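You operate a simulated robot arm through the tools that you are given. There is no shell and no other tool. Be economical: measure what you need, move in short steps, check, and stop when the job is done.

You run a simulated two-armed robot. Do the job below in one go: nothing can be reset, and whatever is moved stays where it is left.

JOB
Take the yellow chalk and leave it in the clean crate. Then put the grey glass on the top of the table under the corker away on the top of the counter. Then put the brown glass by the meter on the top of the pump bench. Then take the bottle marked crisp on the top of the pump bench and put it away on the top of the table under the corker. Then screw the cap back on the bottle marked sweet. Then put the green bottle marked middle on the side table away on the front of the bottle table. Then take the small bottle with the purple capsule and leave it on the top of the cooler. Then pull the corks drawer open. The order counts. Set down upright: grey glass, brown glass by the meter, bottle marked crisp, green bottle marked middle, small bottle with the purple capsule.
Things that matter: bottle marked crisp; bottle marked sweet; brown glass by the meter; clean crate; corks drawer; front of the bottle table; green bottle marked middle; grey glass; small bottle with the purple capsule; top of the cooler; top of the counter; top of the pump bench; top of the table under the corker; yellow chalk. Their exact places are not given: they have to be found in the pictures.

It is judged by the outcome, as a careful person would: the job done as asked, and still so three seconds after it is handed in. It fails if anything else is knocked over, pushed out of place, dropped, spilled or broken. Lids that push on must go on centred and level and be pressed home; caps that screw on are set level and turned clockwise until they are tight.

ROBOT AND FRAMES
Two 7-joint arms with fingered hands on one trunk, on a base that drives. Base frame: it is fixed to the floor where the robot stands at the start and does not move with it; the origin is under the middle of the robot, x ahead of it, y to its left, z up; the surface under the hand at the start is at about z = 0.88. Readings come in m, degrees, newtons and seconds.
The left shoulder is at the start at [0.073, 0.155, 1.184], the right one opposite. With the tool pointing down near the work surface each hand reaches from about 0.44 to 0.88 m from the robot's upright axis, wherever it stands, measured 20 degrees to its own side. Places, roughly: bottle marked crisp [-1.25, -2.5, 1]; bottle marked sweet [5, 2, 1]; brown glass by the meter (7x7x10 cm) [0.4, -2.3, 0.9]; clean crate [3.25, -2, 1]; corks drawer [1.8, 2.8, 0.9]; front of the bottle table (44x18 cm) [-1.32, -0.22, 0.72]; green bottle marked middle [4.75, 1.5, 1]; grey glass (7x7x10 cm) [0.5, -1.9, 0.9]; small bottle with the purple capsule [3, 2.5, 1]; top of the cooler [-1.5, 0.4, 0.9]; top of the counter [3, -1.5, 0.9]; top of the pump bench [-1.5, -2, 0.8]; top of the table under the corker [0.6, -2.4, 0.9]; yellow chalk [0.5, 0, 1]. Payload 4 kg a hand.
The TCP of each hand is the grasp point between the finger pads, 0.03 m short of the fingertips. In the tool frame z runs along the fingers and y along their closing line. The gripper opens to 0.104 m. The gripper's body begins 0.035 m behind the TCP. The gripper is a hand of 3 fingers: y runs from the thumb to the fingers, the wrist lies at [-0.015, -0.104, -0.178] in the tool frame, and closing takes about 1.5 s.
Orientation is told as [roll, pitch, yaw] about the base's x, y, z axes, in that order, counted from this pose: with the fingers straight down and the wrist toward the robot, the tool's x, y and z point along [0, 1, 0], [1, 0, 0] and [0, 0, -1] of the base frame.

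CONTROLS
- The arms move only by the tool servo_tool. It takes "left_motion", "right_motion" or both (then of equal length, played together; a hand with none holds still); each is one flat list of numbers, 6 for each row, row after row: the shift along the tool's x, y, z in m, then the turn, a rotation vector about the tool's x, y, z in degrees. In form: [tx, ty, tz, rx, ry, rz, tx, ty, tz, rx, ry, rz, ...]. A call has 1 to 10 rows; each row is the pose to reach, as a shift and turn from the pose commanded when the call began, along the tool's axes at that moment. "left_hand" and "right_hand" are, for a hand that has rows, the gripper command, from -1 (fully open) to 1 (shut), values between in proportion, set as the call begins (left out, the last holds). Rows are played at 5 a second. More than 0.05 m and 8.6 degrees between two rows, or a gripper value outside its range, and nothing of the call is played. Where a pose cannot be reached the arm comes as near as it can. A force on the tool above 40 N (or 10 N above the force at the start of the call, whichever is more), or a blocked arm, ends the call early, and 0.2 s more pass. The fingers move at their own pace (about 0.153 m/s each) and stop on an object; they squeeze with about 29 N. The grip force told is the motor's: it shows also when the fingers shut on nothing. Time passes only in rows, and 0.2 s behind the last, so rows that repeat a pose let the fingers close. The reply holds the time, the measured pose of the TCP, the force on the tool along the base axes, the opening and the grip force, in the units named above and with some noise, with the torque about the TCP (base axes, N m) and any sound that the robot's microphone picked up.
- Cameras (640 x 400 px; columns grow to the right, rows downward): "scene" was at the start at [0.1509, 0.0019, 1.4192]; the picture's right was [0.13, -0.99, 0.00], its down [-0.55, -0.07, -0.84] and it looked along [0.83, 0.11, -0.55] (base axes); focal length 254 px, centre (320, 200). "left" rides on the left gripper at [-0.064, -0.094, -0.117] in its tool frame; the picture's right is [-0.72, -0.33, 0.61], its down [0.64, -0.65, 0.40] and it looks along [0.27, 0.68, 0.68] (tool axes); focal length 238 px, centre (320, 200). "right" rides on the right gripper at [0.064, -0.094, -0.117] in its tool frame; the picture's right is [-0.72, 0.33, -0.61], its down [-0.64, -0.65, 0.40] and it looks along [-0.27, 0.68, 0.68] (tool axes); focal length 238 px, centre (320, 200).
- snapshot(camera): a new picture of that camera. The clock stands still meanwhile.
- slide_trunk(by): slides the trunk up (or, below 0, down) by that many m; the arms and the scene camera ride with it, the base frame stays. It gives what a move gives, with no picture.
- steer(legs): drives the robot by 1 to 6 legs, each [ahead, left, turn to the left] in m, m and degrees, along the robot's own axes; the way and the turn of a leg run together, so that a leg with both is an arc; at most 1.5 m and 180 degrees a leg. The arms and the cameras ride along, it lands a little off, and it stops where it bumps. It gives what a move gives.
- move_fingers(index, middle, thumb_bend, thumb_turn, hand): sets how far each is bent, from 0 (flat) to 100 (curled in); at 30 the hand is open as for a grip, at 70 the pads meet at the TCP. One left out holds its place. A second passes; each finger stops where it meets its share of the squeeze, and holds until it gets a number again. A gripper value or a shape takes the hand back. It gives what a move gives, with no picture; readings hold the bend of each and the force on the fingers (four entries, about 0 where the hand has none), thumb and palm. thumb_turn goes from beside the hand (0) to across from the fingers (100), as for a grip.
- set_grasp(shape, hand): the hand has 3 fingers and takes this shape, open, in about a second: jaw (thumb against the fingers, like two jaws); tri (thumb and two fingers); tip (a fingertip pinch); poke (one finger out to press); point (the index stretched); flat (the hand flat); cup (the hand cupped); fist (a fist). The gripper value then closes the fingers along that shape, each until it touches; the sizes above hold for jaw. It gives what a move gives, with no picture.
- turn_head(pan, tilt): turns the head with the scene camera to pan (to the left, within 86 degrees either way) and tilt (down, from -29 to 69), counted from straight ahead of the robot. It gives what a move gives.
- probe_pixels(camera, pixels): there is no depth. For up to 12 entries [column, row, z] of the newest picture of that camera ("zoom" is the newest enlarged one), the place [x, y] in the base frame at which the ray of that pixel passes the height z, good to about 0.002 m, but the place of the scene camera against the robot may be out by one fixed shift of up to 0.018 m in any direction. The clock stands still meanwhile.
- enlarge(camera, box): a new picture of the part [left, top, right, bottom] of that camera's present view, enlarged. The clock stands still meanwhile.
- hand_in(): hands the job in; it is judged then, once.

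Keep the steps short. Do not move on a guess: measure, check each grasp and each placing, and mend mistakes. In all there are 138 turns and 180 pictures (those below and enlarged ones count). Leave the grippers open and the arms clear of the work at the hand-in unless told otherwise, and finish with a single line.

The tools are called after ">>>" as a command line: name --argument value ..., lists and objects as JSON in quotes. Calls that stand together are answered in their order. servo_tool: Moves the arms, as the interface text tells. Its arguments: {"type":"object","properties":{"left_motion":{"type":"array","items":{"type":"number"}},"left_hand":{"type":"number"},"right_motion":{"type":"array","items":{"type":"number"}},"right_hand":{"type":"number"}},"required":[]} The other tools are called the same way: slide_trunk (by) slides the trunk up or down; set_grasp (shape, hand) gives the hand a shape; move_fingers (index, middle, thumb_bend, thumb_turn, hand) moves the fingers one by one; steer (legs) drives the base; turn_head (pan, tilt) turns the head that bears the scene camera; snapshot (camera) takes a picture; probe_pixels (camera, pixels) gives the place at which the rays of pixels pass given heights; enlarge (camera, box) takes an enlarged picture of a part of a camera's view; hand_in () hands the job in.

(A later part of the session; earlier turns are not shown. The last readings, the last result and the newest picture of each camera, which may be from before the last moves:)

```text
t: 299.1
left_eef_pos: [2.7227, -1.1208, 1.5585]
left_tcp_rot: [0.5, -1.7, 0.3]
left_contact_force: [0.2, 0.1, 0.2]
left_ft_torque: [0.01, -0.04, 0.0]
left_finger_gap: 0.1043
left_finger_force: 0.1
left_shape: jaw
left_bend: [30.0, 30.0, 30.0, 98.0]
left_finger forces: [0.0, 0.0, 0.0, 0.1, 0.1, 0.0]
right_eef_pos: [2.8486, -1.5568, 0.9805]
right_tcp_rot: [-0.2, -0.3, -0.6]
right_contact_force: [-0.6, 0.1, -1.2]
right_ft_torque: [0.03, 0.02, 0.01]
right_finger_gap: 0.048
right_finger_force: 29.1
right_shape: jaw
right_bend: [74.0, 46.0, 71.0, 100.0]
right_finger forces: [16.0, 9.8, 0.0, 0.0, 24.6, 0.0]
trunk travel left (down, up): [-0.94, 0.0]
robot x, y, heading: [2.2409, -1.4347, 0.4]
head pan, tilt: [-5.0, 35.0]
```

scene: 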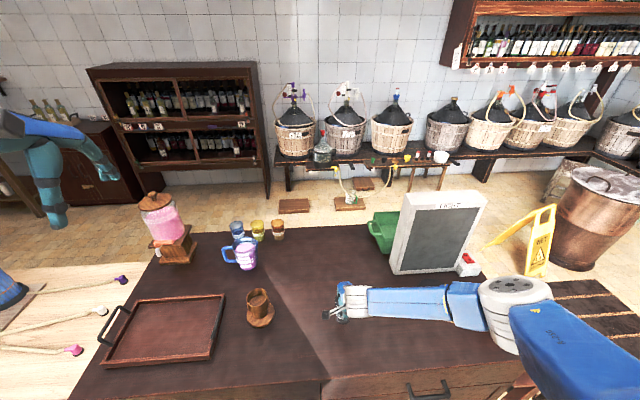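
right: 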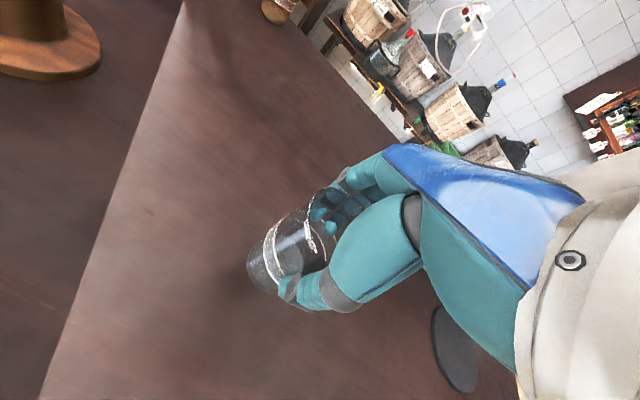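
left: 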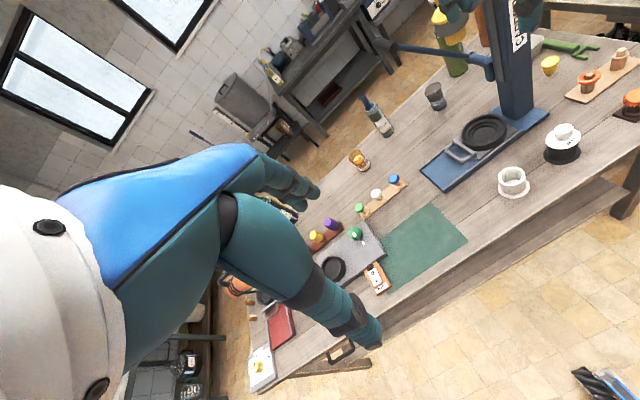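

>>> servo_tool --right_motion '[0, 0, 0.004, 0, 0, 0, 0, 0, 0.008, 0, 0, 0]'

>>> servo_tool --right_motion '[0, 0, 0.003, 0, 0, 0, 0, 0, 0.006, 0, 0, 0]'

>>> servo_tool --right_motion '[0, 0, 0.003, 0, 0, 0]'

>>> snapshot --camera "right"

```text
t: 299.6
left_eef_pos: [2.7251, -1.1215, 1.5578]
left_tcp_rot: [0.5, -1.7, 0.2]
left_contact_force: [-0.5, 0.5, -0.6]
left_ft_torque: [-0.03, -0.02, -0.01]
left_finger_gap: 0.1037
left_finger_force: 0.0
left_shape: jaw
left_bend: [30.0, 30.0, 30.0, 98.0]
left_finger forces: [0.1, 0.0, 0.0, 0.1, 0.1, 0.0]
right_eef_pos: [2.85, -1.5571, 0.9734]
right_tcp_rot: [-0.2, -0.2, -0.6]
right_contact_force: [0.8, -0.7, -2.1]
right_ft_torque: [0.0, 0.0, 0.02]
right_finger_gap: 0.0482
right_finger_force: 28.9
right_shape: jaw
right_bend: [74.0, 46.0, 71.0, 100.0]
right_finger forces: [16.1, 10.0, 0.1, 0.0, 24.4, 0.0]
trunk travel left (down, up): [-0.94, 0.0]
robot x, y, heading: [2.2441, -1.4334, 0.3]
head pan, tilt: [-5.0, 35.0]
```

```text
t: 300.2
left_eef_pos: [2.7246, -1.1213, 1.5579]
left_tcp_rot: [0.4, -1.7, 0.2]
left_contact_force: [-0.1, -0.4, -0.1]
left_ft_torque: [-0.01, 0.02, -0.02]
left_finger_gap: 0.1036
left_finger_force: 0.0
left_shape: jaw
left_bend: [30.0, 30.0, 30.0, 98.0]
left_finger forces: [0.0, 0.1, 0.0, 0.0, 0.0, 0.0]
right_eef_pos: [2.8511, -1.5564, 0.9678]
right_tcp_rot: [-0.2, -0.2, -0.7]
right_contact_force: [-0.3, 0.3, -1.6]
right_ft_torque: [0.01, 0.0, 0.0]
right_finger_gap: 0.0481
right_finger_force: 29.0
right_shape: jaw
right_bend: [74.0, 46.0, 71.0, 100.0]
right_finger forces: [16.1, 9.9, 0.0, 0.0, 24.5, 0.1]
trunk travel left (down, up): [-0.94, 0.0]
robot x, y, heading: [2.2405, -1.4348, 0.2]
head pan, tilt: [-5.0, 35.0]
```

```text
t: 300.6
left_eef_pos: [2.725, -1.1218, 1.5573]
left_tcp_rot: [0.6, -1.7, 0.2]
left_contact_force: [0.8, 0.0, 0.4]
left_ft_torque: [0.02, -0.02, 0.01]
left_finger_gap: 0.1037
left_finger_force: 0.0
left_shape: jaw
left_bend: [30.0, 30.0, 30.0, 98.0]
left_finger forces: [0.0, 0.1, 0.1, 0.1, 0.0, 0.0]
right_eef_pos: [2.8519, -1.5553, 0.9645]
right_tcp_rot: [-0.3, -0.1, -0.6]
right_contact_force: [0.5, -0.3, -1.2]
right_ft_torque: [-0.02, 0.0, 0.01]
right_finger_gap: 0.0482
right_finger_force: 28.9
right_shape: jaw
right_bend: [74.0, 46.0, 71.0, 100.0]
right_finger forces: [16.1, 9.9, 0.1, 0.1, 24.4, 0.1]
trunk travel left (down, up): [-0.94, 0.0]
robot x, y, heading: [2.2412, -1.4333, 0.4]
head pan, tilt: [-5.0, 35.0]
```

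```text
108 pictures are left
```

right: 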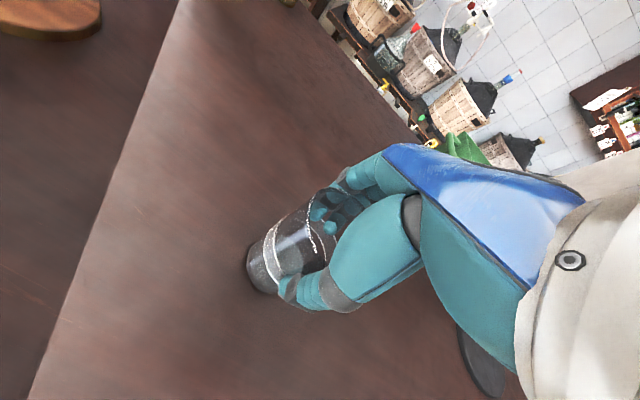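

>>> servo_tool --right_motion '[0, 0, 0.004, 0, 0, 0]'

>>> servo_tool --right_motion '[0, 0, 0.003, 0, 0, 0]'

>>> servo_tool --right_motion '[0, 0, 0.003, 0, 0, 0]'

```text
t: 301.1
left_eef_pos: [2.7232, -1.1208, 1.5583]
left_tcp_rot: [0.5, -1.7, 0.2]
left_contact_force: [-0.6, -1.1, 0.3]
left_ft_torque: [0.02, 0.01, 0.03]
left_finger_gap: 0.1037
left_finger_force: 0.0
left_shape: jaw
left_bend: [30.0, 30.0, 30.0, 98.0]
left_finger forces: [0.0, 0.1, 0.0, 0.0, 0.1, 0.0]
right_eef_pos: [2.8516, -1.5568, 0.96]
right_tcp_rot: [-0.3, -0.2, -0.8]
right_contact_force: [0.0, -0.4, -2.5]
right_ft_torque: [0.04, -0.01, -0.02]
right_finger_gap: 0.0481
right_finger_force: 28.4
right_shape: jaw
right_bend: [74.0, 46.0, 71.0, 100.0]
right_finger forces: [16.1, 9.9, 0.0, 0.1, 24.3, 0.0]
trunk travel left (down, up): [-0.94, 0.0]
robot x, y, heading: [2.2403, -1.4345, 0.3]
head pan, tilt: [-5.0, 35.0]
```

```text
t: 301.4
left_eef_pos: [2.7225, -1.1203, 1.5595]
left_tcp_rot: [0.5, -1.7, 0.3]
left_contact_force: [-0.2, 0.0, 0.5]
left_ft_torque: [0.0, 0.01, -0.03]
left_finger_gap: 0.1035
left_finger_force: 0.1
left_shape: jaw
left_bend: [30.0, 30.0, 30.0, 98.0]
left_finger forces: [0.0, 0.1, 0.0, 0.0, 0.0, 0.0]
right_eef_pos: [2.8515, -1.5578, 0.959]
right_tcp_rot: [-0.2, -0.3, -0.7]
right_contact_force: [0.5, 0.0, 1.4]
right_ft_torque: [0.02, 0.03, -0.01]
right_finger_gap: 0.048
right_finger_force: 28.9
right_shape: jaw
right_bend: [74.0, 46.0, 71.0, 100.0]
right_finger forces: [16.6, 10.2, 0.0, 0.0, 24.7, 0.0]
trunk travel left (down, up): [-0.94, 0.0]
robot x, y, heading: [2.2412, -1.4342, 0.6]
head pan, tilt: [-5.0, 35.0]
```

```text
t: 301.9
left_eef_pos: [2.7202, -1.1206, 1.5592]
left_tcp_rot: [0.4, -1.8, 0.2]
left_contact_force: [-0.2, -0.6, -0.6]
left_ft_torque: [-0.04, -0.01, 0.04]
left_finger_gap: 0.1038
left_finger_force: 0.0
left_shape: jaw
left_bend: [30.0, 30.0, 30.0, 98.0]
left_finger forces: [0.1, 0.0, 0.1, 0.0, 0.0, 0.1]
right_eef_pos: [2.8511, -1.5573, 0.9574]
right_tcp_rot: [-0.3, -0.6, -0.7]
right_contact_force: [1.9, -0.2, 10.1]
right_ft_torque: [-0.03, 0.0, -0.01]
right_finger_gap: 0.0482
right_finger_force: 29.2
right_shape: jaw
right_bend: [74.0, 46.0, 71.0, 100.0]
right_finger forces: [17.5, 11.8, 0.0, 0.0, 25.6, 0.0]
trunk travel left (down, up): [-0.94, 0.0]
robot x, y, heading: [2.2424, -1.4351, 0.1]
head pan, tilt: [-5.0, 35.0]
```

Firm contact: glass is on the counter. I'm opening, pausing, then lifting straight up.

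>>> servo_tool --right_motion '[0, 0, -0.001, 0, 0, 0, 0, 0, -0.001, 0, 0, 0, 0, 0, -0.001, 0, 0, 0, 0, 0, -0.001, 0, 0, 0, 0, 0, -0.001, 0, 0, 0]' --right_hand -1

>>> servo_tool --right_motion '[0, 0, -0.03, 0, 0, 0, 0, 0, -0.07, 0, 0, 0, 0, 0, -0.11, 0, 0, 0, 0, 0, -0.155, 0, 0, 0, 0, 0, -0.2, 0, 0, 0, 0, 0, -0.245, 0, 0, 0, 0, 0, -0.29, 0, 0, 0, 0, 0, -0.335, 0, 0, 0, 0, 0, -0.38, 0, 0, 0]'

>>> snapshot --camera "right"

```text
t: 303.1
left_eef_pos: [2.7232, -1.1215, 1.5595]
left_tcp_rot: [0.5, -1.7, 0.2]
left_contact_force: [-0.1, 0.5, -0.2]
left_ft_torque: [0.01, -0.01, -0.02]
left_finger_gap: 0.1038
left_finger_force: 0.0
left_shape: jaw
left_bend: [30.0, 30.0, 30.0, 98.0]
left_finger forces: [0.0, 0.0, 0.0, 0.1, 0.0, 0.0]
right_eef_pos: [2.8506, -1.5564, 0.9561]
right_tcp_rot: [-0.1, -0.2, -0.7]
right_contact_force: [-1.1, 0.5, -0.3]
right_ft_torque: [0.02, 0.04, -0.02]
right_finger_gap: 0.1037
right_finger_force: 0.0
right_shape: jaw
right_bend: [30.0, 30.0, 30.0, 98.0]
right_finger forces: [0.1, 0.1, 0.0, 0.0, 0.0, 0.1]
trunk travel left (down, up): [-0.94, 0.0]
robot x, y, heading: [2.2411, -1.4332, 0.4]
head pan, tilt: [-5.0, 35.0]
```

```text
t: 305.1
left_eef_pos: [2.7234, -1.1224, 1.5584]
left_tcp_rot: [0.5, -1.8, 0.2]
left_contact_force: [0.7, 0.3, 0.4]
left_ft_torque: [0.0, 0.03, 0.03]
left_finger_gap: 0.1036
left_finger_force: 0.1
left_shape: jaw
left_bend: [30.0, 30.0, 30.0, 98.0]
left_finger forces: [0.1, 0.0, 0.0, 0.0, 0.1, 0.0]
right_eef_pos: [2.8461, -1.5564, 1.3337]
right_tcp_rot: [-0.2, -0.2, -0.6]
right_contact_force: [-0.1, -0.4, 0.2]
right_ft_torque: [-0.03, -0.02, -0.03]
right_finger_gap: 0.1035
right_finger_force: 0.1
right_shape: jaw
right_bend: [30.0, 30.0, 30.0, 98.0]
right_finger forces: [0.0, 0.0, 0.0, 0.0, 0.0, 0.0]
trunk travel left (down, up): [-0.94, 0.0]
robot x, y, heading: [2.2353, -1.4326, 0.2]
head pan, tilt: [-5.0, 35.0]
```

```text
107 pictures are left
```

right: 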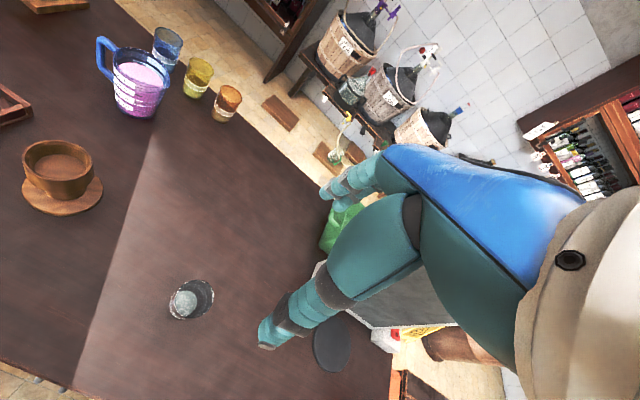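

The grey glass stands on the counter. Now I'm going round the south end again to the brown glass.

>>> steer --legs '[[-0.6, 0, 0], [0, -1.2, 0], [0, -1.12, 0], [-1.2, 0, 0], [-0.9, 0, 0]]'

>>> steer --legs '[[0, 1.3, 0], [0, 0.25, 0]]'

>>> turn_head --pan -10 --tilt 42

>>> snapshot --camera "scene"

```text
t: 329.6
left_eef_pos: [0.0145, -3.4361, 1.5577]
left_tcp_rot: [0.4, -1.6, -1.1]
left_contact_force: [-0.8, 0.2, -0.6]
left_ft_torque: [0.01, -0.01, -0.04]
left_finger_gap: 0.1042
left_finger_force: 0.0
left_shape: jaw
left_bend: [30.0, 30.0, 30.0, 98.0]
left_finger forces: [0.1, 0.0, 0.1, 0.0, 0.0, 0.1]
right_eef_pos: [0.1267, -3.873, 1.332]
right_tcp_rot: [-0.1, -0.1, -2.0]
right_contact_force: [0.5, 0.0, 0.1]
right_ft_torque: [0.02, -0.02, -0.02]
right_finger_gap: 0.1037
right_finger_force: 0.0
right_shape: jaw
right_bend: [30.0, 30.0, 30.0, 98.0]
right_finger forces: [0.0, 0.1, 0.1, 0.1, 0.0, 0.1]
trunk travel left (down, up): [-0.94, 0.0]
robot x, y, heading: [-0.4761, -3.7363, -1.2]
head pan, tilt: [-5.0, 35.0]
```

```text
t: 337.5
left_eef_pos: [0.0429, -1.8981, 1.5609]
left_tcp_rot: [0.6, -1.7, -1.2]
left_contact_force: [0.4, -0.2, 0.2]
left_ft_torque: [0.02, -0.03, 0.01]
left_finger_gap: 0.1037
left_finger_force: 0.1
left_shape: jaw
left_bend: [30.0, 30.0, 30.0, 98.0]
left_finger forces: [0.0, 0.0, 0.1, 0.0, 0.0, 0.0]
right_eef_pos: [0.156, -2.3358, 1.3352]
right_tcp_rot: [-0.2, -0.3, -2.2]
right_contact_force: [-0.5, 0.4, -0.6]
right_ft_torque: [-0.03, 0.01, 0.01]
right_finger_gap: 0.1038
right_finger_force: 0.2
right_shape: jaw
right_bend: [30.0, 30.0, 30.0, 98.0]
right_finger forces: [0.0, 0.1, 0.0, 0.0, 0.0, 0.0]
trunk travel left (down, up): [-0.94, 0.0]
robot x, y, heading: [-0.4457, -2.193, -1.2]
head pan, tilt: [-5.0, 35.0]
```

```text
t: 338.2
left_eef_pos: [0.0415, -1.8963, 1.5601]
left_tcp_rot: [0.4, -2.0, -1.1]
left_contact_force: [-0.5, -0.8, 0.1]
left_ft_torque: [0.01, 0.0, -0.01]
left_finger_gap: 0.1037
left_finger_force: 0.0
left_shape: jaw
left_bend: [30.0, 30.0, 30.0, 98.0]
left_finger forces: [0.0, 0.0, 0.0, 0.0, 0.1, 0.1]
right_eef_pos: [0.1538, -2.334, 1.3348]
right_tcp_rot: [-0.3, -0.4, -2.1]
right_contact_force: [-0.6, -0.7, -0.4]
right_ft_torque: [0.01, -0.03, 0.01]
right_finger_gap: 0.1034
right_finger_force: 0.1
right_shape: jaw
right_bend: [30.0, 30.0, 30.0, 98.0]
right_finger forces: [0.0, 0.0, 0.0, 0.0, 0.0, 0.1]
trunk travel left (down, up): [-0.94, 0.0]
robot x, y, heading: [-0.4486, -2.1958, -1.1]
head pan, tilt: [-10.0, 42.0]
```

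```text
106 pictures are left
```

scene: 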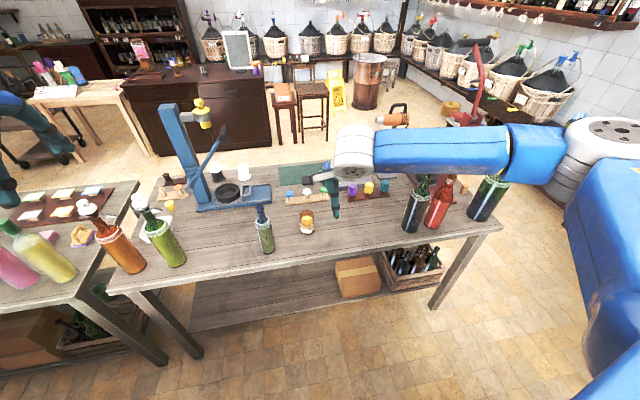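

>>> steer --legs '[[0.285, 0, 1.2]]'

>>> servo_tool --right_motion '[0, 0, 0.045, 0, 0, 0, 0, 0, 0.09, 0, 0, 0, 0, 0, 0.135, 0, 0, 0, 0, 0, 0.16, 0, 0, 0.5]'

>>> snapshot --camera "right"

```text
t: 340.1
left_eef_pos: [0.3031, -1.8901, 1.5638]
left_tcp_rot: [0.6, -2.3, 0.0]
left_contact_force: [-0.4, 0.6, 0.0]
left_ft_torque: [0.06, -0.03, 0.02]
left_finger_gap: 0.1037
left_finger_force: 0.0
left_shape: jaw
left_bend: [30.0, 30.0, 30.0, 98.0]
left_finger forces: [0.1, 0.0, 0.1, 0.0, 0.1, 0.0]
right_eef_pos: [0.4265, -2.3253, 1.3402]
right_tcp_rot: [-0.3, -0.7, -1.0]
right_contact_force: [-0.2, -0.4, 0.1]
right_ft_torque: [-0.03, -0.02, -0.02]
right_finger_gap: 0.1038
right_finger_force: 0.1
right_shape: jaw
right_bend: [30.0, 30.0, 30.0, 98.0]
right_finger forces: [0.0, 0.1, 0.0, 0.0, 0.1, 0.0]
trunk travel left (down, up): [-0.94, 0.0]
robot x, y, heading: [-0.1651, -2.2005, 0.1]
head pan, tilt: [-10.0, 42.0]
```

```text
t: 341.1
left_eef_pos: [0.3075, -1.8893, 1.5614]
left_tcp_rot: [0.5, -2.1, 0.0]
left_contact_force: [0.2, -0.8, 0.6]
left_ft_torque: [-0.02, 0.01, 0.01]
left_finger_gap: 0.1038
left_finger_force: 0.2
left_shape: jaw
left_bend: [30.0, 30.0, 30.0, 98.0]
left_finger forces: [0.0, 0.0, 0.0, 0.1, 0.1, 0.0]
right_eef_pos: [0.4336, -2.3295, 1.1785]
right_tcp_rot: [-0.4, -0.5, -1.5]
right_contact_force: [0.1, 0.0, -0.9]
right_ft_torque: [0.01, 0.01, -0.03]
right_finger_gap: 0.1036
right_finger_force: 0.0
right_shape: jaw
right_bend: [30.0, 30.0, 30.0, 98.0]
right_finger forces: [0.1, 0.0, 0.0, 0.0, 0.0, 0.0]
trunk travel left (down, up): [-0.94, 0.0]
robot x, y, heading: [-0.1698, -2.2006, 0.1]
head pan, tilt: [-10.0, 42.0]
```

```text
105 pictures are left
```

right: 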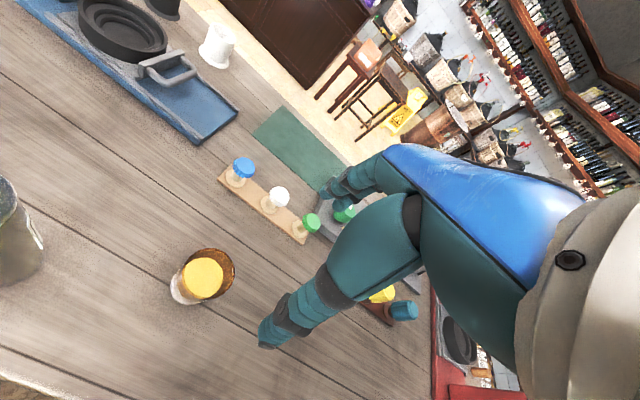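

>>> enlarge --camera "right" --box '[130, 220, 290, 320]'

>>> probe_pixels --camera "right" --pixels '[[210, 273, 0.98], [186, 290, 0.883]]'

```text
4.00 times, centred on (210, 270) of right
```

zoom: 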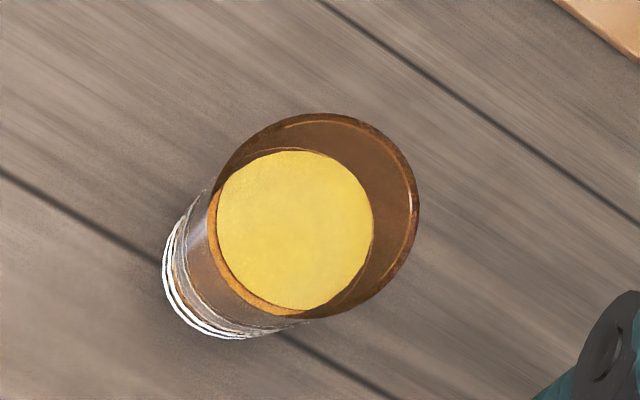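

```text
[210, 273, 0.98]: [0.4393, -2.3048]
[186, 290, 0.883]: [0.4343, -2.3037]
```

Brown glass centre (0.438,-2.304), well filled. I'm descending around it and gripping.

>>> servo_tool --right_motion '[0.015, 0.003, 0.04, 0, 0, 0.5, 0.025, 0.005, 0.08, 0, 0, 1, 0.025, 0.005, 0.125, 0, 0, 1.5, 0.025, 0.005, 0.17, 0, 0, 1.5, 0.025, 0.005, 0.221, 0, 0, 1.5]'

>>> snapshot --camera "right"

```text
refused: row 5 steps farther than a row can; nothing moved
```

```text
103 pictures are left
```

right: 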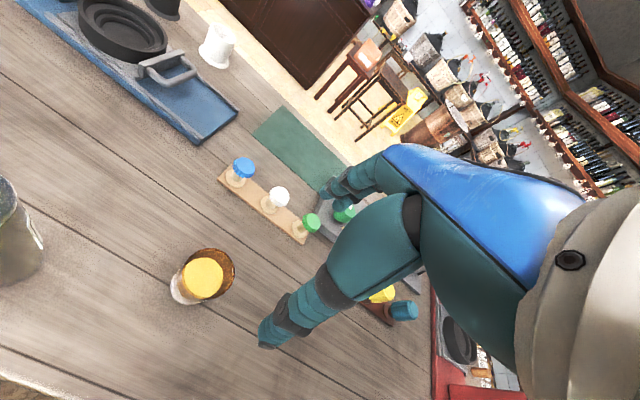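

>>> servo_tool --right_motion '[0.015, 0.003, 0.03, 0, 0, -0.5, 0.025, 0.005, 0.07, 0, 0, -1, 0.025, 0.005, 0.11, 0, 0, -1.5, 0.025, 0.005, 0.15, 0, 0, -1.5, 0.025, 0.005, 0.19, 0, 0, -1.5, 0.025, 0.005, 0.221, 0, 0, -1.5]'

>>> servo_tool --right_motion '[0, 0, 0, 0, 0, 0, 0, 0, 0, 0, 0, 0, 0, 0, 0, 0, 0, 0, 0, 0, 0, 0, 0, 0, 0, 0, 0, 0, 0, 0, 0, 0, 0, 0, 0, 0]' --right_hand 1

>>> servo_tool --right_motion '[0, 0, -0.01, 0, 0, 0, 0, 0, -0.025, 0, 0, 0, 0, 0, -0.045, 0, 0, 0, 0, 0, -0.07, 0, 0, 0, 0, 0, -0.1, 0, 0, 0, 0, 0, -0.13, 0, 0, 0]'

>>> snapshot --camera "right"

```text
t: 342.5
left_eef_pos: [0.309, -1.8887, 1.5604]
left_tcp_rot: [0.6, -1.9, 0.0]
left_contact_force: [-0.9, -0.1, -0.4]
left_ft_torque: [0.0, -0.01, 0.0]
left_finger_gap: 0.1037
left_finger_force: 0.1
left_shape: jaw
left_bend: [30.0, 30.0, 30.0, 98.0]
left_finger forces: [0.0, 0.0, 0.0, 0.0, 0.0, 0.1]
right_eef_pos: [0.4405, -2.3001, 0.9556]
right_tcp_rot: [-0.3, -0.5, 0.0]
right_contact_force: [0.7, 0.2, -0.5]
right_ft_torque: [-0.01, 0.0, 0.02]
right_finger_gap: 0.1036
right_finger_force: 0.1
right_shape: jaw
right_bend: [30.0, 30.0, 30.0, 98.0]
right_finger forces: [0.0, 0.0, 0.0, 0.1, 0.0, 0.0]
trunk travel left (down, up): [-0.94, 0.0]
robot x, y, heading: [-0.1653, -2.1984, 0.1]
head pan, tilt: [-10.0, 42.0]
```

```text
t: 343.9
left_eef_pos: [0.3096, -1.8896, 1.5615]
left_tcp_rot: [0.6, -1.9, -0.1]
left_contact_force: [0.5, -0.5, 0.3]
left_ft_torque: [0.0, -0.01, 0.01]
left_finger_gap: 0.104
left_finger_force: 0.1
left_shape: jaw
left_bend: [30.0, 30.0, 30.0, 98.0]
left_finger forces: [0.0, 0.0, 0.0, 0.0, 0.1, 0.0]
right_eef_pos: [0.4417, -2.3007, 0.9559]
right_tcp_rot: [-0.5, -0.5, 0.0]
right_contact_force: [-0.3, -0.1, -1.3]
right_ft_torque: [0.02, -0.01, 0.0]
right_finger_gap: 0.0463
right_finger_force: 28.8
right_shape: jaw
right_bend: [74.0, 47.0, 71.0, 100.0]
right_finger forces: [15.5, 9.9, 0.0, 0.0, 25.3, 0.1]
trunk travel left (down, up): [-0.94, 0.0]
robot x, y, heading: [-0.1688, -2.1987, -0.1]
head pan, tilt: [-10.0, 42.0]
```

```text
t: 345.3
left_eef_pos: [0.3092, -1.8904, 1.562]
left_tcp_rot: [0.6, -1.9, -0.1]
left_contact_force: [-0.8, -0.5, -0.8]
left_ft_torque: [0.02, 0.0, -0.04]
left_finger_gap: 0.104
left_finger_force: 0.0
left_shape: jaw
left_bend: [30.0, 30.0, 30.0, 98.0]
left_finger forces: [0.1, 0.1, 0.1, 0.1, 0.0, 0.0]
right_eef_pos: [0.441, -2.3013, 1.0873]
right_tcp_rot: [-0.4, -0.5, 0.0]
right_contact_force: [-0.5, -0.2, -2.8]
right_ft_torque: [-0.01, -0.03, -0.03]
right_finger_gap: 0.0459
right_finger_force: 28.2
right_shape: jaw
right_bend: [74.0, 47.0, 71.0, 100.0]
right_finger forces: [15.7, 10.0, 0.0, 0.0, 25.2, 0.0]
trunk travel left (down, up): [-0.94, 0.0]
robot x, y, heading: [-0.165, -2.1988, 0.0]
head pan, tilt: [-10.0, 42.0]
```

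```text
102 pictures are left
```

right: 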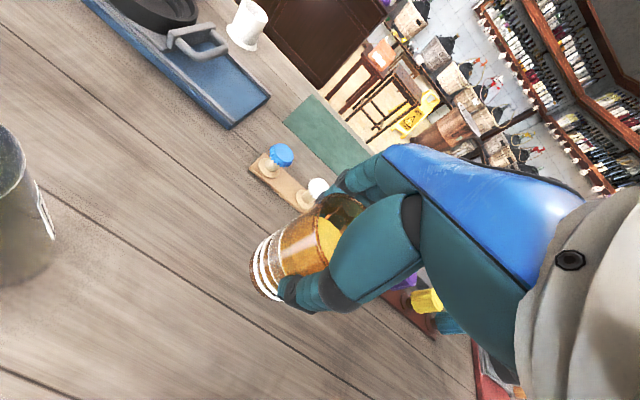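

Held level. I'm raising, backing off and turning to the pump bench.

>>> servo_tool --right_motion '[0, 0, -0.03, 0, 0, 0, 0, 0, -0.07, 0, 0, 0, 0, 0, -0.11, 0, 0, 0, 0, 0, -0.15, 0, 0, 0, 0, 0, -0.19, 0, 0, 0, 0, 0, -0.22, 0, 0, 0]'

>>> steer --legs '[[-0.35, 0, 0], [0, 0, 90], [0, 0, 90]]'

>>> turn_head --pan 0 --tilt 40

>>> snapshot --camera "scene"

>>> snapshot --camera "right"

```text
t: 346.7
left_eef_pos: [0.3091, -1.8893, 1.5621]
left_tcp_rot: [0.6, -2.0, -0.1]
left_contact_force: [-0.4, 0.5, 0.8]
left_ft_torque: [-0.03, -0.02, -0.01]
left_finger_gap: 0.104
left_finger_force: 0.0
left_shape: jaw
left_bend: [30.0, 30.0, 30.0, 98.0]
left_finger forces: [0.0, 0.1, 0.0, 0.0, 0.0, 0.0]
right_eef_pos: [0.4371, -2.3033, 1.3073]
right_tcp_rot: [-0.2, -0.4, 0.0]
right_contact_force: [-1.0, 0.3, -3.1]
right_ft_torque: [0.04, 0.0, -0.04]
right_finger_gap: 0.0459
right_finger_force: 29.1
right_shape: jaw
right_bend: [74.0, 47.0, 71.0, 100.0]
right_finger forces: [15.7, 10.1, 0.0, 0.1, 25.1, 0.0]
trunk travel left (down, up): [-0.94, 0.0]
robot x, y, heading: [-0.1679, -2.2002, -0.2]
head pan, tilt: [-10.0, 42.0]
```

```text
t: 356.6
left_eef_pos: [-0.9955, -2.5124, 1.5608]
left_tcp_rot: [0.6, -2.0, -179.8]
left_contact_force: [0.4, 1.4, 0.7]
left_ft_torque: [0.02, 0.0, 0.01]
left_finger_gap: 0.1037
left_finger_force: 0.1
left_shape: jaw
left_bend: [30.0, 30.0, 30.0, 98.0]
left_finger forces: [0.0, 0.0, 0.0, 0.1, 0.0, 0.0]
right_eef_pos: [-1.1241, -2.0999, 1.3055]
right_tcp_rot: [-0.3, -0.4, -179.7]
right_contact_force: [-0.2, 0.1, -2.4]
right_ft_torque: [-0.04, 0.01, -0.01]
right_finger_gap: 0.0452
right_finger_force: 29.5
right_shape: jaw
right_bend: [74.0, 48.0, 71.0, 100.0]
right_finger forces: [15.9, 10.1, 0.0, 0.1, 24.3, 0.0]
trunk travel left (down, up): [-0.94, 0.0]
robot x, y, heading: [-0.5136, -2.2002, -179.8]
head pan, tilt: [-10.0, 42.0]
```

```text
t: 357.3
left_eef_pos: [-0.992, -2.5146, 1.5612]
left_tcp_rot: [0.5, -2.1, -179.9]
left_contact_force: [0.2, -0.4, 0.4]
left_ft_torque: [0.0, -0.04, 0.05]
left_finger_gap: 0.1036
left_finger_force: 0.0
left_shape: jaw
left_bend: [30.0, 30.0, 30.0, 98.0]
left_finger forces: [0.1, 0.0, 0.0, 0.0, 0.0, 0.1]
right_eef_pos: [-1.1222, -2.1008, 1.3073]
right_tcp_rot: [-0.3, -0.4, -179.8]
right_contact_force: [0.2, -0.4, -3.2]
right_ft_torque: [-0.05, -0.01, 0.0]
right_finger_gap: 0.0451
right_finger_force: 29.8
right_shape: jaw
right_bend: [74.0, 48.0, 71.0, 100.0]
right_finger forces: [16.1, 10.3, 0.1, 0.0, 24.8, 0.0]
trunk travel left (down, up): [-0.94, 0.0]
robot x, y, heading: [-0.5151, -2.2033, -180.0]
head pan, tilt: [0.0, 40.0]
```

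```text
101 pictures are left
```

scene: 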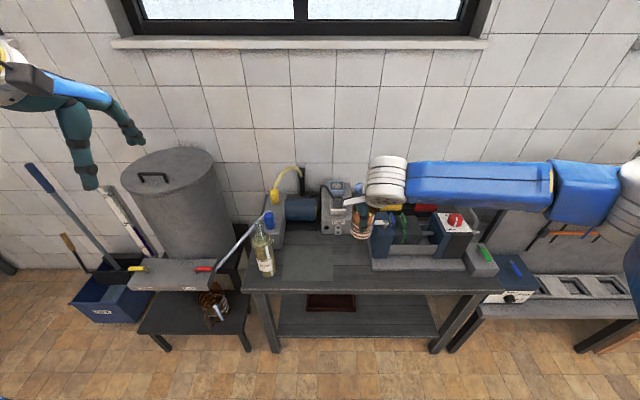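

```text
100 pictures are left
```

right: 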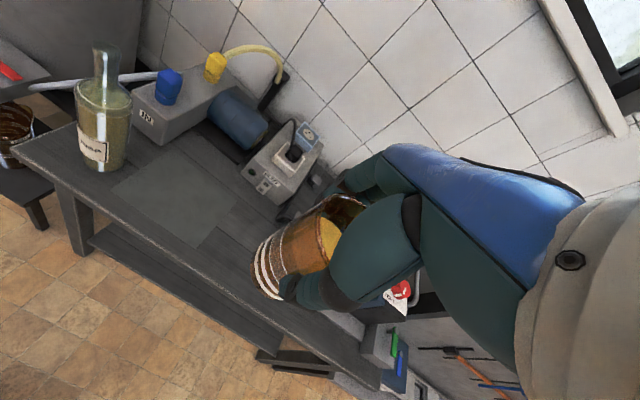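

>>> probe_pixels --camera "scene" --pixels '[[340, 292, 0.8], [345, 268, 0.8], [345, 240, 0.8], [332, 280, 0.8], [373, 269, 0.8], [265, 275, 0.8], [300, 245, 0.8], [250, 292, 0.8]]'

>>> probe_pixels --camera "right" --pixels '[[270, 250, 0.8], [200, 245, 0.8], [100, 165, 0.8], [250, 310, 0.8], [240, 195, 0.8], [375, 380, 0.8]]'

>>> enlarge --camera "scene" --box '[220, 160, 420, 300]'

```text
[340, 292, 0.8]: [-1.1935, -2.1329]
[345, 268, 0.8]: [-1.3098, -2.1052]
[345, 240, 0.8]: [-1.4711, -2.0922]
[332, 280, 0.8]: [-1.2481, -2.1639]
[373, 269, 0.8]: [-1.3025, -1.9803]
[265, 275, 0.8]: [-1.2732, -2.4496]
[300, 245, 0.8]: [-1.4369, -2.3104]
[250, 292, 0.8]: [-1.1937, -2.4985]
```

```text
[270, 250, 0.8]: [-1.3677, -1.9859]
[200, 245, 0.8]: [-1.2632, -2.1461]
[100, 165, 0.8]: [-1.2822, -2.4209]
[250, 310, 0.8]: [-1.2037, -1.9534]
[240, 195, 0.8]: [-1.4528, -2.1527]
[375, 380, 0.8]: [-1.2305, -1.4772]
```

```text
2.86 times, centred on (320, 230) of scene
```

zoom: 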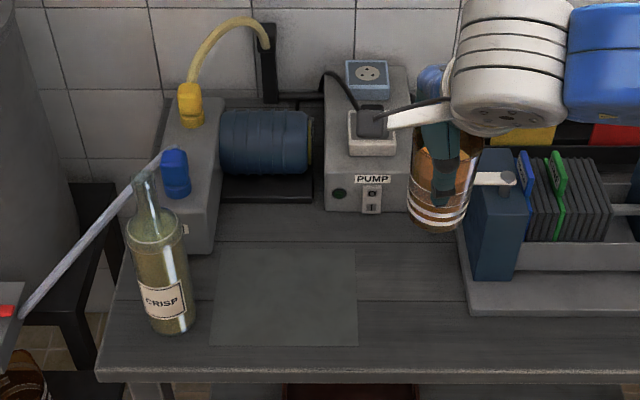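

The bottle marked CRISP is here too. Free spot for the glass: about (-1.30,-2.075). I'm driving ahead and lowering.

>>> steer --legs '[[0.175, 0, 0]]'

>>> slide_trunk --by -0.2

>>> servo_tool --right_motion '[-0.013, 0, 0.035, 0, 0, 0, -0.025, 0, 0.07, 0, 0, 0, -0.025, 0, 0.11, 0, 0, 0, -0.025, 0, 0.15, 0, 0, 0, -0.025, 0, 0.18, 0, 0, 0]'

>>> snapshot --camera "right"

>>> snapshot --camera "scene"

```text
t: 358.8
left_eef_pos: [-1.1583, -2.51, 1.5636]
left_tcp_rot: [0.6, -2.5, 179.9]
left_contact_force: [-0.2, 0.4, -0.3]
left_ft_torque: [0.02, 0.02, 0.0]
left_finger_gap: 0.1039
left_finger_force: 0.0
left_shape: jaw
left_bend: [30.0, 30.0, 30.0, 98.0]
left_finger forces: [0.0, 0.1, 0.2, 0.0, 0.0, 0.0]
right_eef_pos: [-1.2876, -2.0977, 1.3098]
right_tcp_rot: [-0.3, -1.0, 179.8]
right_contact_force: [1.4, -0.4, -2.7]
right_ft_torque: [0.0, 0.02, 0.0]
right_finger_gap: 0.045
right_finger_force: 29.2
right_shape: jaw
right_bend: [74.0, 48.0, 71.0, 100.0]
right_finger forces: [16.0, 10.3, 0.1, 0.0, 24.7, 0.1]
trunk travel left (down, up): [-0.94, 0.0]
robot x, y, heading: [-0.6925, -2.1992, 180.0]
head pan, tilt: [0.0, 40.0]
```

```text
t: 361.0
left_eef_pos: [-1.1637, -2.5107, 1.3617]
left_tcp_rot: [0.6, -2.2, 179.9]
left_contact_force: [0.0, -0.6, 0.3]
left_ft_torque: [0.02, 0.03, 0.0]
left_finger_gap: 0.1037
left_finger_force: 0.2
left_shape: jaw
left_bend: [30.0, 30.0, 30.0, 98.0]
left_finger forces: [0.0, 0.0, 0.0, 0.0, 0.0, 0.0]
right_eef_pos: [-1.2925, -2.0975, 1.1085]
right_tcp_rot: [-0.3, -0.6, 179.9]
right_contact_force: [0.0, -0.3, -2.5]
right_ft_torque: [-0.02, 0.0, 0.0]
right_finger_gap: 0.0448
right_finger_force: 29.3
right_shape: jaw
right_bend: [74.0, 48.0, 71.0, 100.0]
right_finger forces: [16.0, 10.3, 0.0, 0.0, 24.7, 0.1]
trunk travel left (down, up): [-0.74, 0.2]
robot x, y, heading: [-0.691, -2.201, 179.8]
head pan, tilt: [0.0, 40.0]
```

```text
t: 362.2
left_eef_pos: [-1.1663, -2.5109, 1.3622]
left_tcp_rot: [0.6, -2.1, 179.8]
left_contact_force: [0.5, 0.4, -0.3]
left_ft_torque: [0.03, 0.0, -0.02]
left_finger_gap: 0.104
left_finger_force: 0.1
left_shape: jaw
left_bend: [30.0, 30.0, 30.0, 98.0]
left_finger forces: [0.0, 0.1, 0.0, 0.1, 0.1, 0.1]
right_eef_pos: [-1.2931, -2.0698, 0.9274]
right_tcp_rot: [-0.3, -0.5, 179.9]
right_contact_force: [-0.7, 0.4, -2.6]
right_ft_torque: [0.0, 0.03, -0.02]
right_finger_gap: 0.0449
right_finger_force: 29.3
right_shape: jaw
right_bend: [74.0, 48.0, 71.0, 100.0]
right_finger forces: [16.0, 10.2, 0.1, 0.0, 24.5, 0.0]
trunk travel left (down, up): [-0.74, 0.2]
robot x, y, heading: [-0.6906, -2.2025, 180.0]
head pan, tilt: [0.0, 40.0]
```

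```text
98 pictures are left
```

right: 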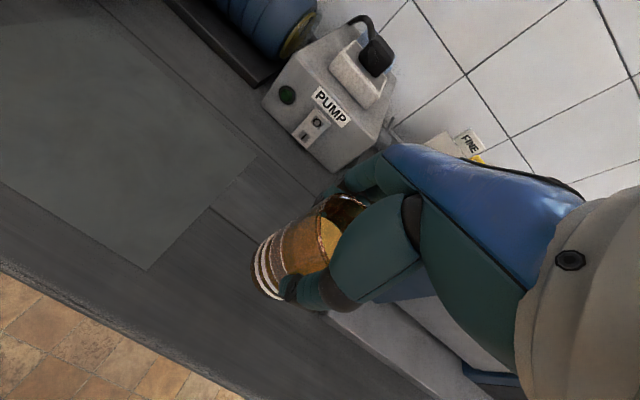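

```text
97 pictures are left
```

scene: 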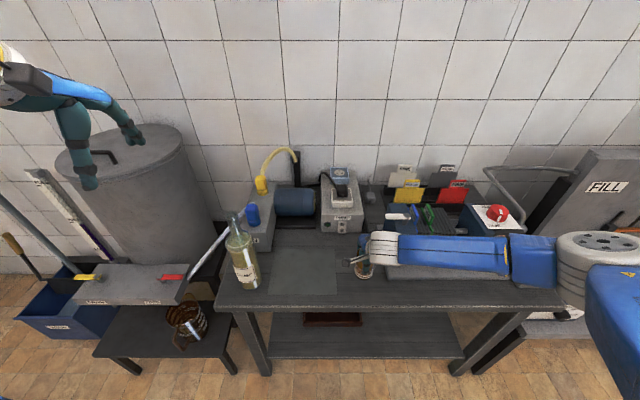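

>>> servo_tool --right_motion '[0.008, 0, 0.012, 0, 0, 0, 0.015, 0, 0.025, 0, 0, 0, 0.015, 0, 0.034, 0, 0, 0]'

>>> servo_tool --right_motion '[0, 0, 0.005, 0, 0, 0, 0, 0, 0.009, 0, 0, 0]'

>>> servo_tool --right_motion '[0, 0, 0.003, 0, 0, 0]'

>>> servo_tool --right_motion '[0, 0, 0.003, 0, 0, 0]'

```text
t: 363.0
left_eef_pos: [-1.1651, -2.5108, 1.3624]
left_tcp_rot: [0.6, -2.3, 179.9]
left_contact_force: [0.1, 0.5, -0.5]
left_ft_torque: [-0.04, 0.0, -0.03]
left_finger_gap: 0.1038
left_finger_force: 0.1
left_shape: jaw
left_bend: [30.0, 30.0, 30.0, 98.0]
left_finger forces: [0.0, 0.1, 0.0, 0.1, 0.0, 0.0]
right_eef_pos: [-1.2949, -2.0878, 0.8943]
right_tcp_rot: [-0.3, -0.5, 179.9]
right_contact_force: [0.7, 0.4, -2.7]
right_ft_torque: [0.02, -0.01, -0.01]
right_finger_gap: 0.045
right_finger_force: 29.0
right_shape: jaw
right_bend: [74.0, 48.0, 71.0, 100.0]
right_finger forces: [15.9, 10.3, 0.0, 0.0, 24.3, 0.1]
trunk travel left (down, up): [-0.74, 0.2]
robot x, y, heading: [-0.6947, -2.1999, 180.0]
head pan, tilt: [0.0, 40.0]
```

```text
t: 363.6
left_eef_pos: [-1.1655, -2.5116, 1.3624]
left_tcp_rot: [0.6, -2.1, 179.9]
left_contact_force: [0.0, 0.7, -0.7]
left_ft_torque: [0.0, -0.01, 0.02]
left_finger_gap: 0.1037
left_finger_force: 0.1
left_shape: jaw
left_bend: [30.0, 30.0, 30.0, 98.0]
left_finger forces: [0.1, 0.0, 0.0, 0.0, 0.0, 0.1]
right_eef_pos: [-1.2946, -2.086, 0.8847]
right_tcp_rot: [-0.4, -0.7, 180.0]
right_contact_force: [-0.1, -0.8, -3.2]
right_ft_torque: [-0.01, 0.03, -0.01]
right_finger_gap: 0.0449
right_finger_force: 29.2
right_shape: jaw
right_bend: [74.0, 48.0, 71.0, 100.0]
right_finger forces: [15.9, 10.4, 0.1, 0.1, 24.3, 0.0]
trunk travel left (down, up): [-0.74, 0.2]
robot x, y, heading: [-0.6892, -2.202, 180.0]
head pan, tilt: [0.0, 40.0]
```

```text
t: 364.0
left_eef_pos: [-1.1645, -2.5113, 1.3615]
left_tcp_rot: [0.6, -2.3, 179.9]
left_contact_force: [1.5, -0.5, 0.5]
left_ft_torque: [0.0, 0.02, 0.01]
left_finger_gap: 0.1037
left_finger_force: 0.0
left_shape: jaw
left_bend: [30.0, 30.0, 30.0, 98.0]
left_finger forces: [0.0, 0.0, 0.0, 0.1, 0.0, 0.0]
right_eef_pos: [-1.2946, -2.0853, 0.8838]
right_tcp_rot: [-0.3, -0.6, 180.0]
right_contact_force: [0.1, -0.9, -3.4]
right_ft_torque: [0.01, 0.03, -0.03]
right_finger_gap: 0.0451
right_finger_force: 28.9
right_shape: jaw
right_bend: [74.0, 48.0, 71.0, 100.0]
right_finger forces: [15.9, 10.3, 0.1, 0.0, 24.3, 0.1]
trunk travel left (down, up): [-0.74, 0.2]
robot x, y, heading: [-0.6919, -2.2023, 179.9]
head pan, tilt: [0.0, 40.0]
```

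```text
t: 364.4
left_eef_pos: [-1.1638, -2.5111, 1.3623]
left_tcp_rot: [0.5, -2.2, 179.9]
left_contact_force: [0.0, 0.9, -0.9]
left_ft_torque: [0.02, -0.01, 0.02]
left_finger_gap: 0.104
left_finger_force: 0.0
left_shape: jaw
left_bend: [30.0, 30.0, 30.0, 98.0]
left_finger forces: [0.0, 0.0, 0.0, 0.1, 0.0, 0.0]
right_eef_pos: [-1.2946, -2.0876, 0.8797]
right_tcp_rot: [-0.4, -0.6, 180.0]
right_contact_force: [-0.1, 0.1, -2.2]
right_ft_torque: [0.0, -0.01, -0.04]
right_finger_gap: 0.045
right_finger_force: 28.8
right_shape: jaw
right_bend: [74.0, 48.0, 71.0, 100.0]
right_finger forces: [15.9, 10.2, 0.0, 0.1, 24.4, 0.1]
trunk travel left (down, up): [-0.74, 0.2]
robot x, y, heading: [-0.6927, -2.2023, 180.0]
head pan, tilt: [0.0, 40.0]
```

>>> servo_tool --right_motion '[0, 0, 0.003, 0, 0, 0]'

>>> servo_tool --right_motion '[0, 0, 0.003, 0, 0, 0]'

>>> servo_tool --right_motion '[0, 0, 0.002, 0, 0, 0]'

>>> snapshot --camera "right"

```text
t: 364.8
left_eef_pos: [-1.1649, -2.5122, 1.3635]
left_tcp_rot: [0.7, -2.2, 180.0]
left_contact_force: [0.7, -0.5, -0.4]
left_ft_torque: [-0.01, -0.01, 0.03]
left_finger_gap: 0.1037
left_finger_force: 0.0
left_shape: jaw
left_bend: [30.0, 30.0, 30.0, 98.0]
left_finger forces: [0.0, 0.0, 0.0, 0.0, 0.0, 0.1]
right_eef_pos: [-1.2964, -2.088, 0.8765]
right_tcp_rot: [-0.3, -0.6, 180.0]
right_contact_force: [0.3, -0.3, -1.4]
right_ft_torque: [-0.02, -0.02, -0.02]
right_finger_gap: 0.045
right_finger_force: 29.2
right_shape: jaw
right_bend: [74.0, 48.0, 71.0, 100.0]
right_finger forces: [16.0, 10.3, 0.0, 0.0, 24.6, 0.1]
trunk travel left (down, up): [-0.74, 0.2]
robot x, y, heading: [-0.6904, -2.1999, 180.0]
head pan, tilt: [0.0, 40.0]
```

```text
t: 365.2
left_eef_pos: [-1.1627, -2.5118, 1.3632]
left_tcp_rot: [0.5, -2.2, 179.9]
left_contact_force: [-1.0, -0.4, -0.3]
left_ft_torque: [-0.01, -0.01, 0.01]
left_finger_gap: 0.1036
left_finger_force: 0.1
left_shape: jaw
left_bend: [30.0, 30.0, 30.0, 98.0]
left_finger forces: [0.1, 0.0, 0.0, 0.0, 0.0, 0.0]
right_eef_pos: [-1.296, -2.0873, 0.876]
right_tcp_rot: [-0.1, -0.8, 180.0]
right_contact_force: [-0.6, -1.4, 4.4]
right_ft_torque: [0.01, -0.02, 0.0]
right_finger_gap: 0.0453
right_finger_force: 28.7
right_shape: jaw
right_bend: [74.0, 48.0, 71.0, 100.0]
right_finger forces: [16.8, 10.8, 0.1, 0.1, 25.3, 0.0]
trunk travel left (down, up): [-0.74, 0.2]
robot x, y, heading: [-0.6881, -2.2007, 180.1]
head pan, tilt: [0.0, 40.0]
```

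```text
t: 365.6
left_eef_pos: [-1.1628, -2.511, 1.3632]
left_tcp_rot: [0.5, -2.3, 179.8]
left_contact_force: [0.7, 0.1, 0.0]
left_ft_torque: [0.01, 0.01, -0.01]
left_finger_gap: 0.1037
left_finger_force: 0.0
left_shape: jaw
left_bend: [30.0, 30.0, 30.0, 98.0]
left_finger forces: [0.1, 0.0, 0.0, 0.0, 0.0, 0.0]
right_eef_pos: [-1.2954, -2.0867, 0.8734]
right_tcp_rot: [-0.2, -1.0, 180.0]
right_contact_force: [-1.2, 0.4, 14.9]
right_ft_torque: [0.02, -0.07, 0.0]
right_finger_gap: 0.0453
right_finger_force: 29.0
right_shape: jaw
right_bend: [74.0, 47.0, 71.0, 100.0]
right_finger forces: [17.5, 11.9, 0.0, 0.1, 26.7, 0.1]
trunk travel left (down, up): [-0.74, 0.2]
robot x, y, heading: [-0.6933, -2.1994, 180.0]
head pan, tilt: [0.0, 40.0]
```

```text
96 pictures are left
```

right: 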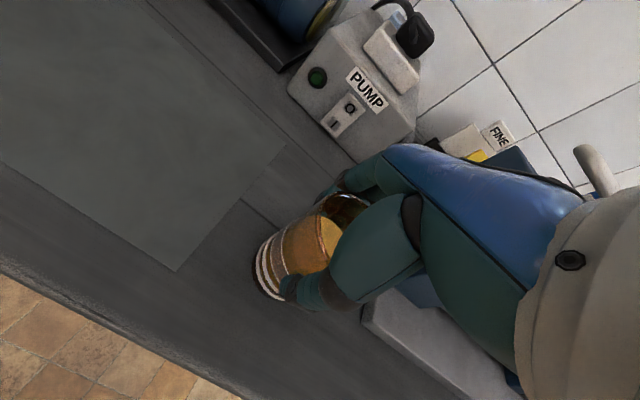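

Contact made. Releasing and lifting straight up.

>>> servo_tool --right_motion '[0, 0, -0.002, 0, 0, 0, 0, 0, -0.002, 0, 0, 0, 0, 0, -0.002, 0, 0, 0, 0, 0, -0.002, 0, 0, 0, 0, 0, -0.002, 0, 0, 0]' --right_hand -1

>>> servo_tool --right_motion '[0, 0, -0.03, 0, 0, 0, 0, 0, -0.07, 0, 0, 0, 0, 0, -0.11, 0, 0, 0, 0, 0, -0.155, 0, 0, 0, 0, 0, -0.2, 0, 0, 0, 0, 0, -0.245, 0, 0, 0, 0, 0, -0.29, 0, 0, 0]'

>>> snapshot --camera "right"

>>> snapshot --camera "left"

```text
t: 366.8
left_eef_pos: [-1.1664, -2.5114, 1.3618]
left_tcp_rot: [0.6, -2.1, 179.9]
left_contact_force: [0.2, -0.7, 0.1]
left_ft_torque: [-0.02, 0.01, -0.02]
left_finger_gap: 0.1038
left_finger_force: 0.1
left_shape: jaw
left_bend: [30.0, 30.0, 30.0, 98.0]
left_finger forces: [0.0, 0.0, 0.1, 0.0, 0.0, 0.0]
right_eef_pos: [-1.2969, -2.087, 0.873]
right_tcp_rot: [-0.3, -0.6, 179.9]
right_contact_force: [-0.6, 0.4, -0.5]
right_ft_torque: [-0.02, -0.04, 0.0]
right_finger_gap: 0.1037
right_finger_force: 0.1
right_shape: jaw
right_bend: [30.0, 30.0, 30.0, 98.0]
right_finger forces: [0.0, 0.0, 0.0, 0.0, 0.0, 0.0]
trunk travel left (down, up): [-0.74, 0.2]
robot x, y, heading: [-0.6925, -2.2019, 179.9]
head pan, tilt: [0.0, 40.0]
```

```text
t: 368.4
left_eef_pos: [-1.1633, -2.5113, 1.3631]
left_tcp_rot: [0.7, -2.2, 179.9]
left_contact_force: [0.7, 0.7, -0.1]
left_ft_torque: [0.01, 0.04, 0.01]
left_finger_gap: 0.1037
left_finger_force: 0.0
left_shape: jaw
left_bend: [30.0, 30.0, 30.0, 98.0]
left_finger forces: [0.0, 0.0, 0.1, 0.0, 0.0, 0.0]
right_eef_pos: [-1.293, -2.0844, 1.1658]
right_tcp_rot: [-0.3, -0.6, 180.0]
right_contact_force: [0.2, 0.7, 0.9]
right_ft_torque: [0.0, 0.0, 0.0]
right_finger_gap: 0.1036
right_finger_force: 0.0
right_shape: jaw
right_bend: [30.0, 30.0, 30.0, 98.0]
right_finger forces: [0.0, 0.1, 0.0, 0.1, 0.1, 0.0]
trunk travel left (down, up): [-0.74, 0.2]
robot x, y, heading: [-0.6888, -2.1995, 180.0]
head pan, tilt: [0.0, 40.0]
```

```text
95 pictures are left
```

right: 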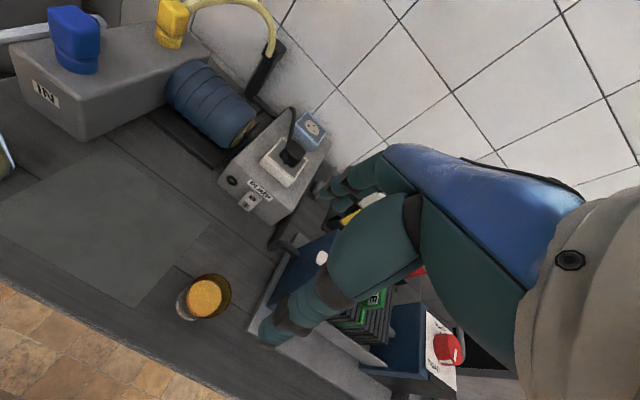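

```text
94 pictures are left
```

left: 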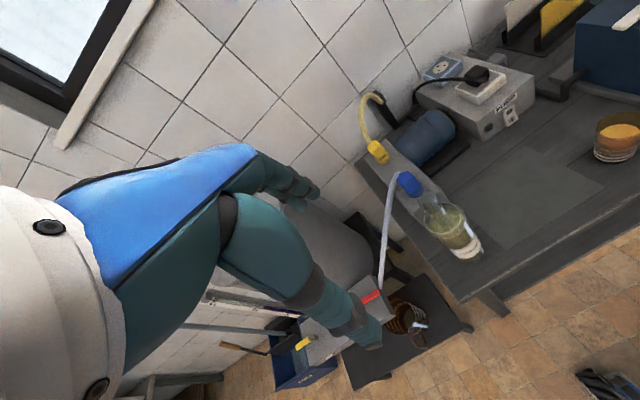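

The brown glass stands on the pump bench. Next is the CRISP bottle with the left hand by its neck; I'll measure it.

>>> enlarge --camera "left" --box '[370, 160, 530, 260]'

>>> snapshot --camera "scene"

>>> enlarge --camera "scene" --box '[180, 180, 340, 300]'

```text
4.00 times, centred on (450, 210) of left
```

zoom: 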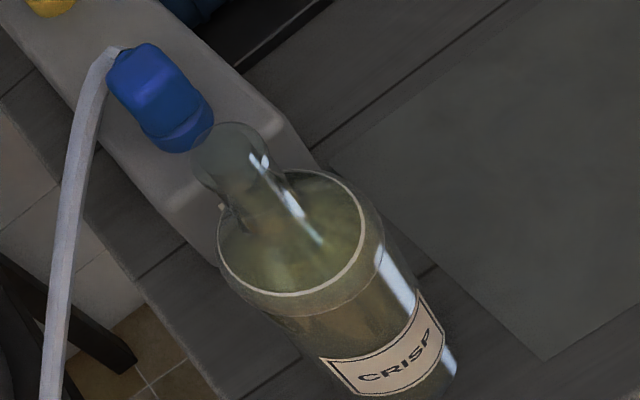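

```text
92 pictures are left
```

scene: 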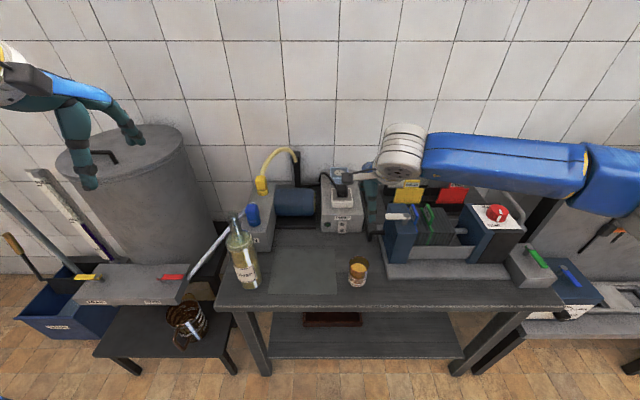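

```text
3.33 times, centred on (260, 240) of scene
```

zoom: 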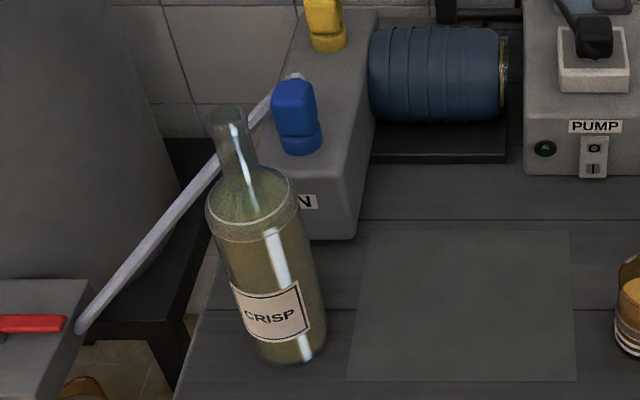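

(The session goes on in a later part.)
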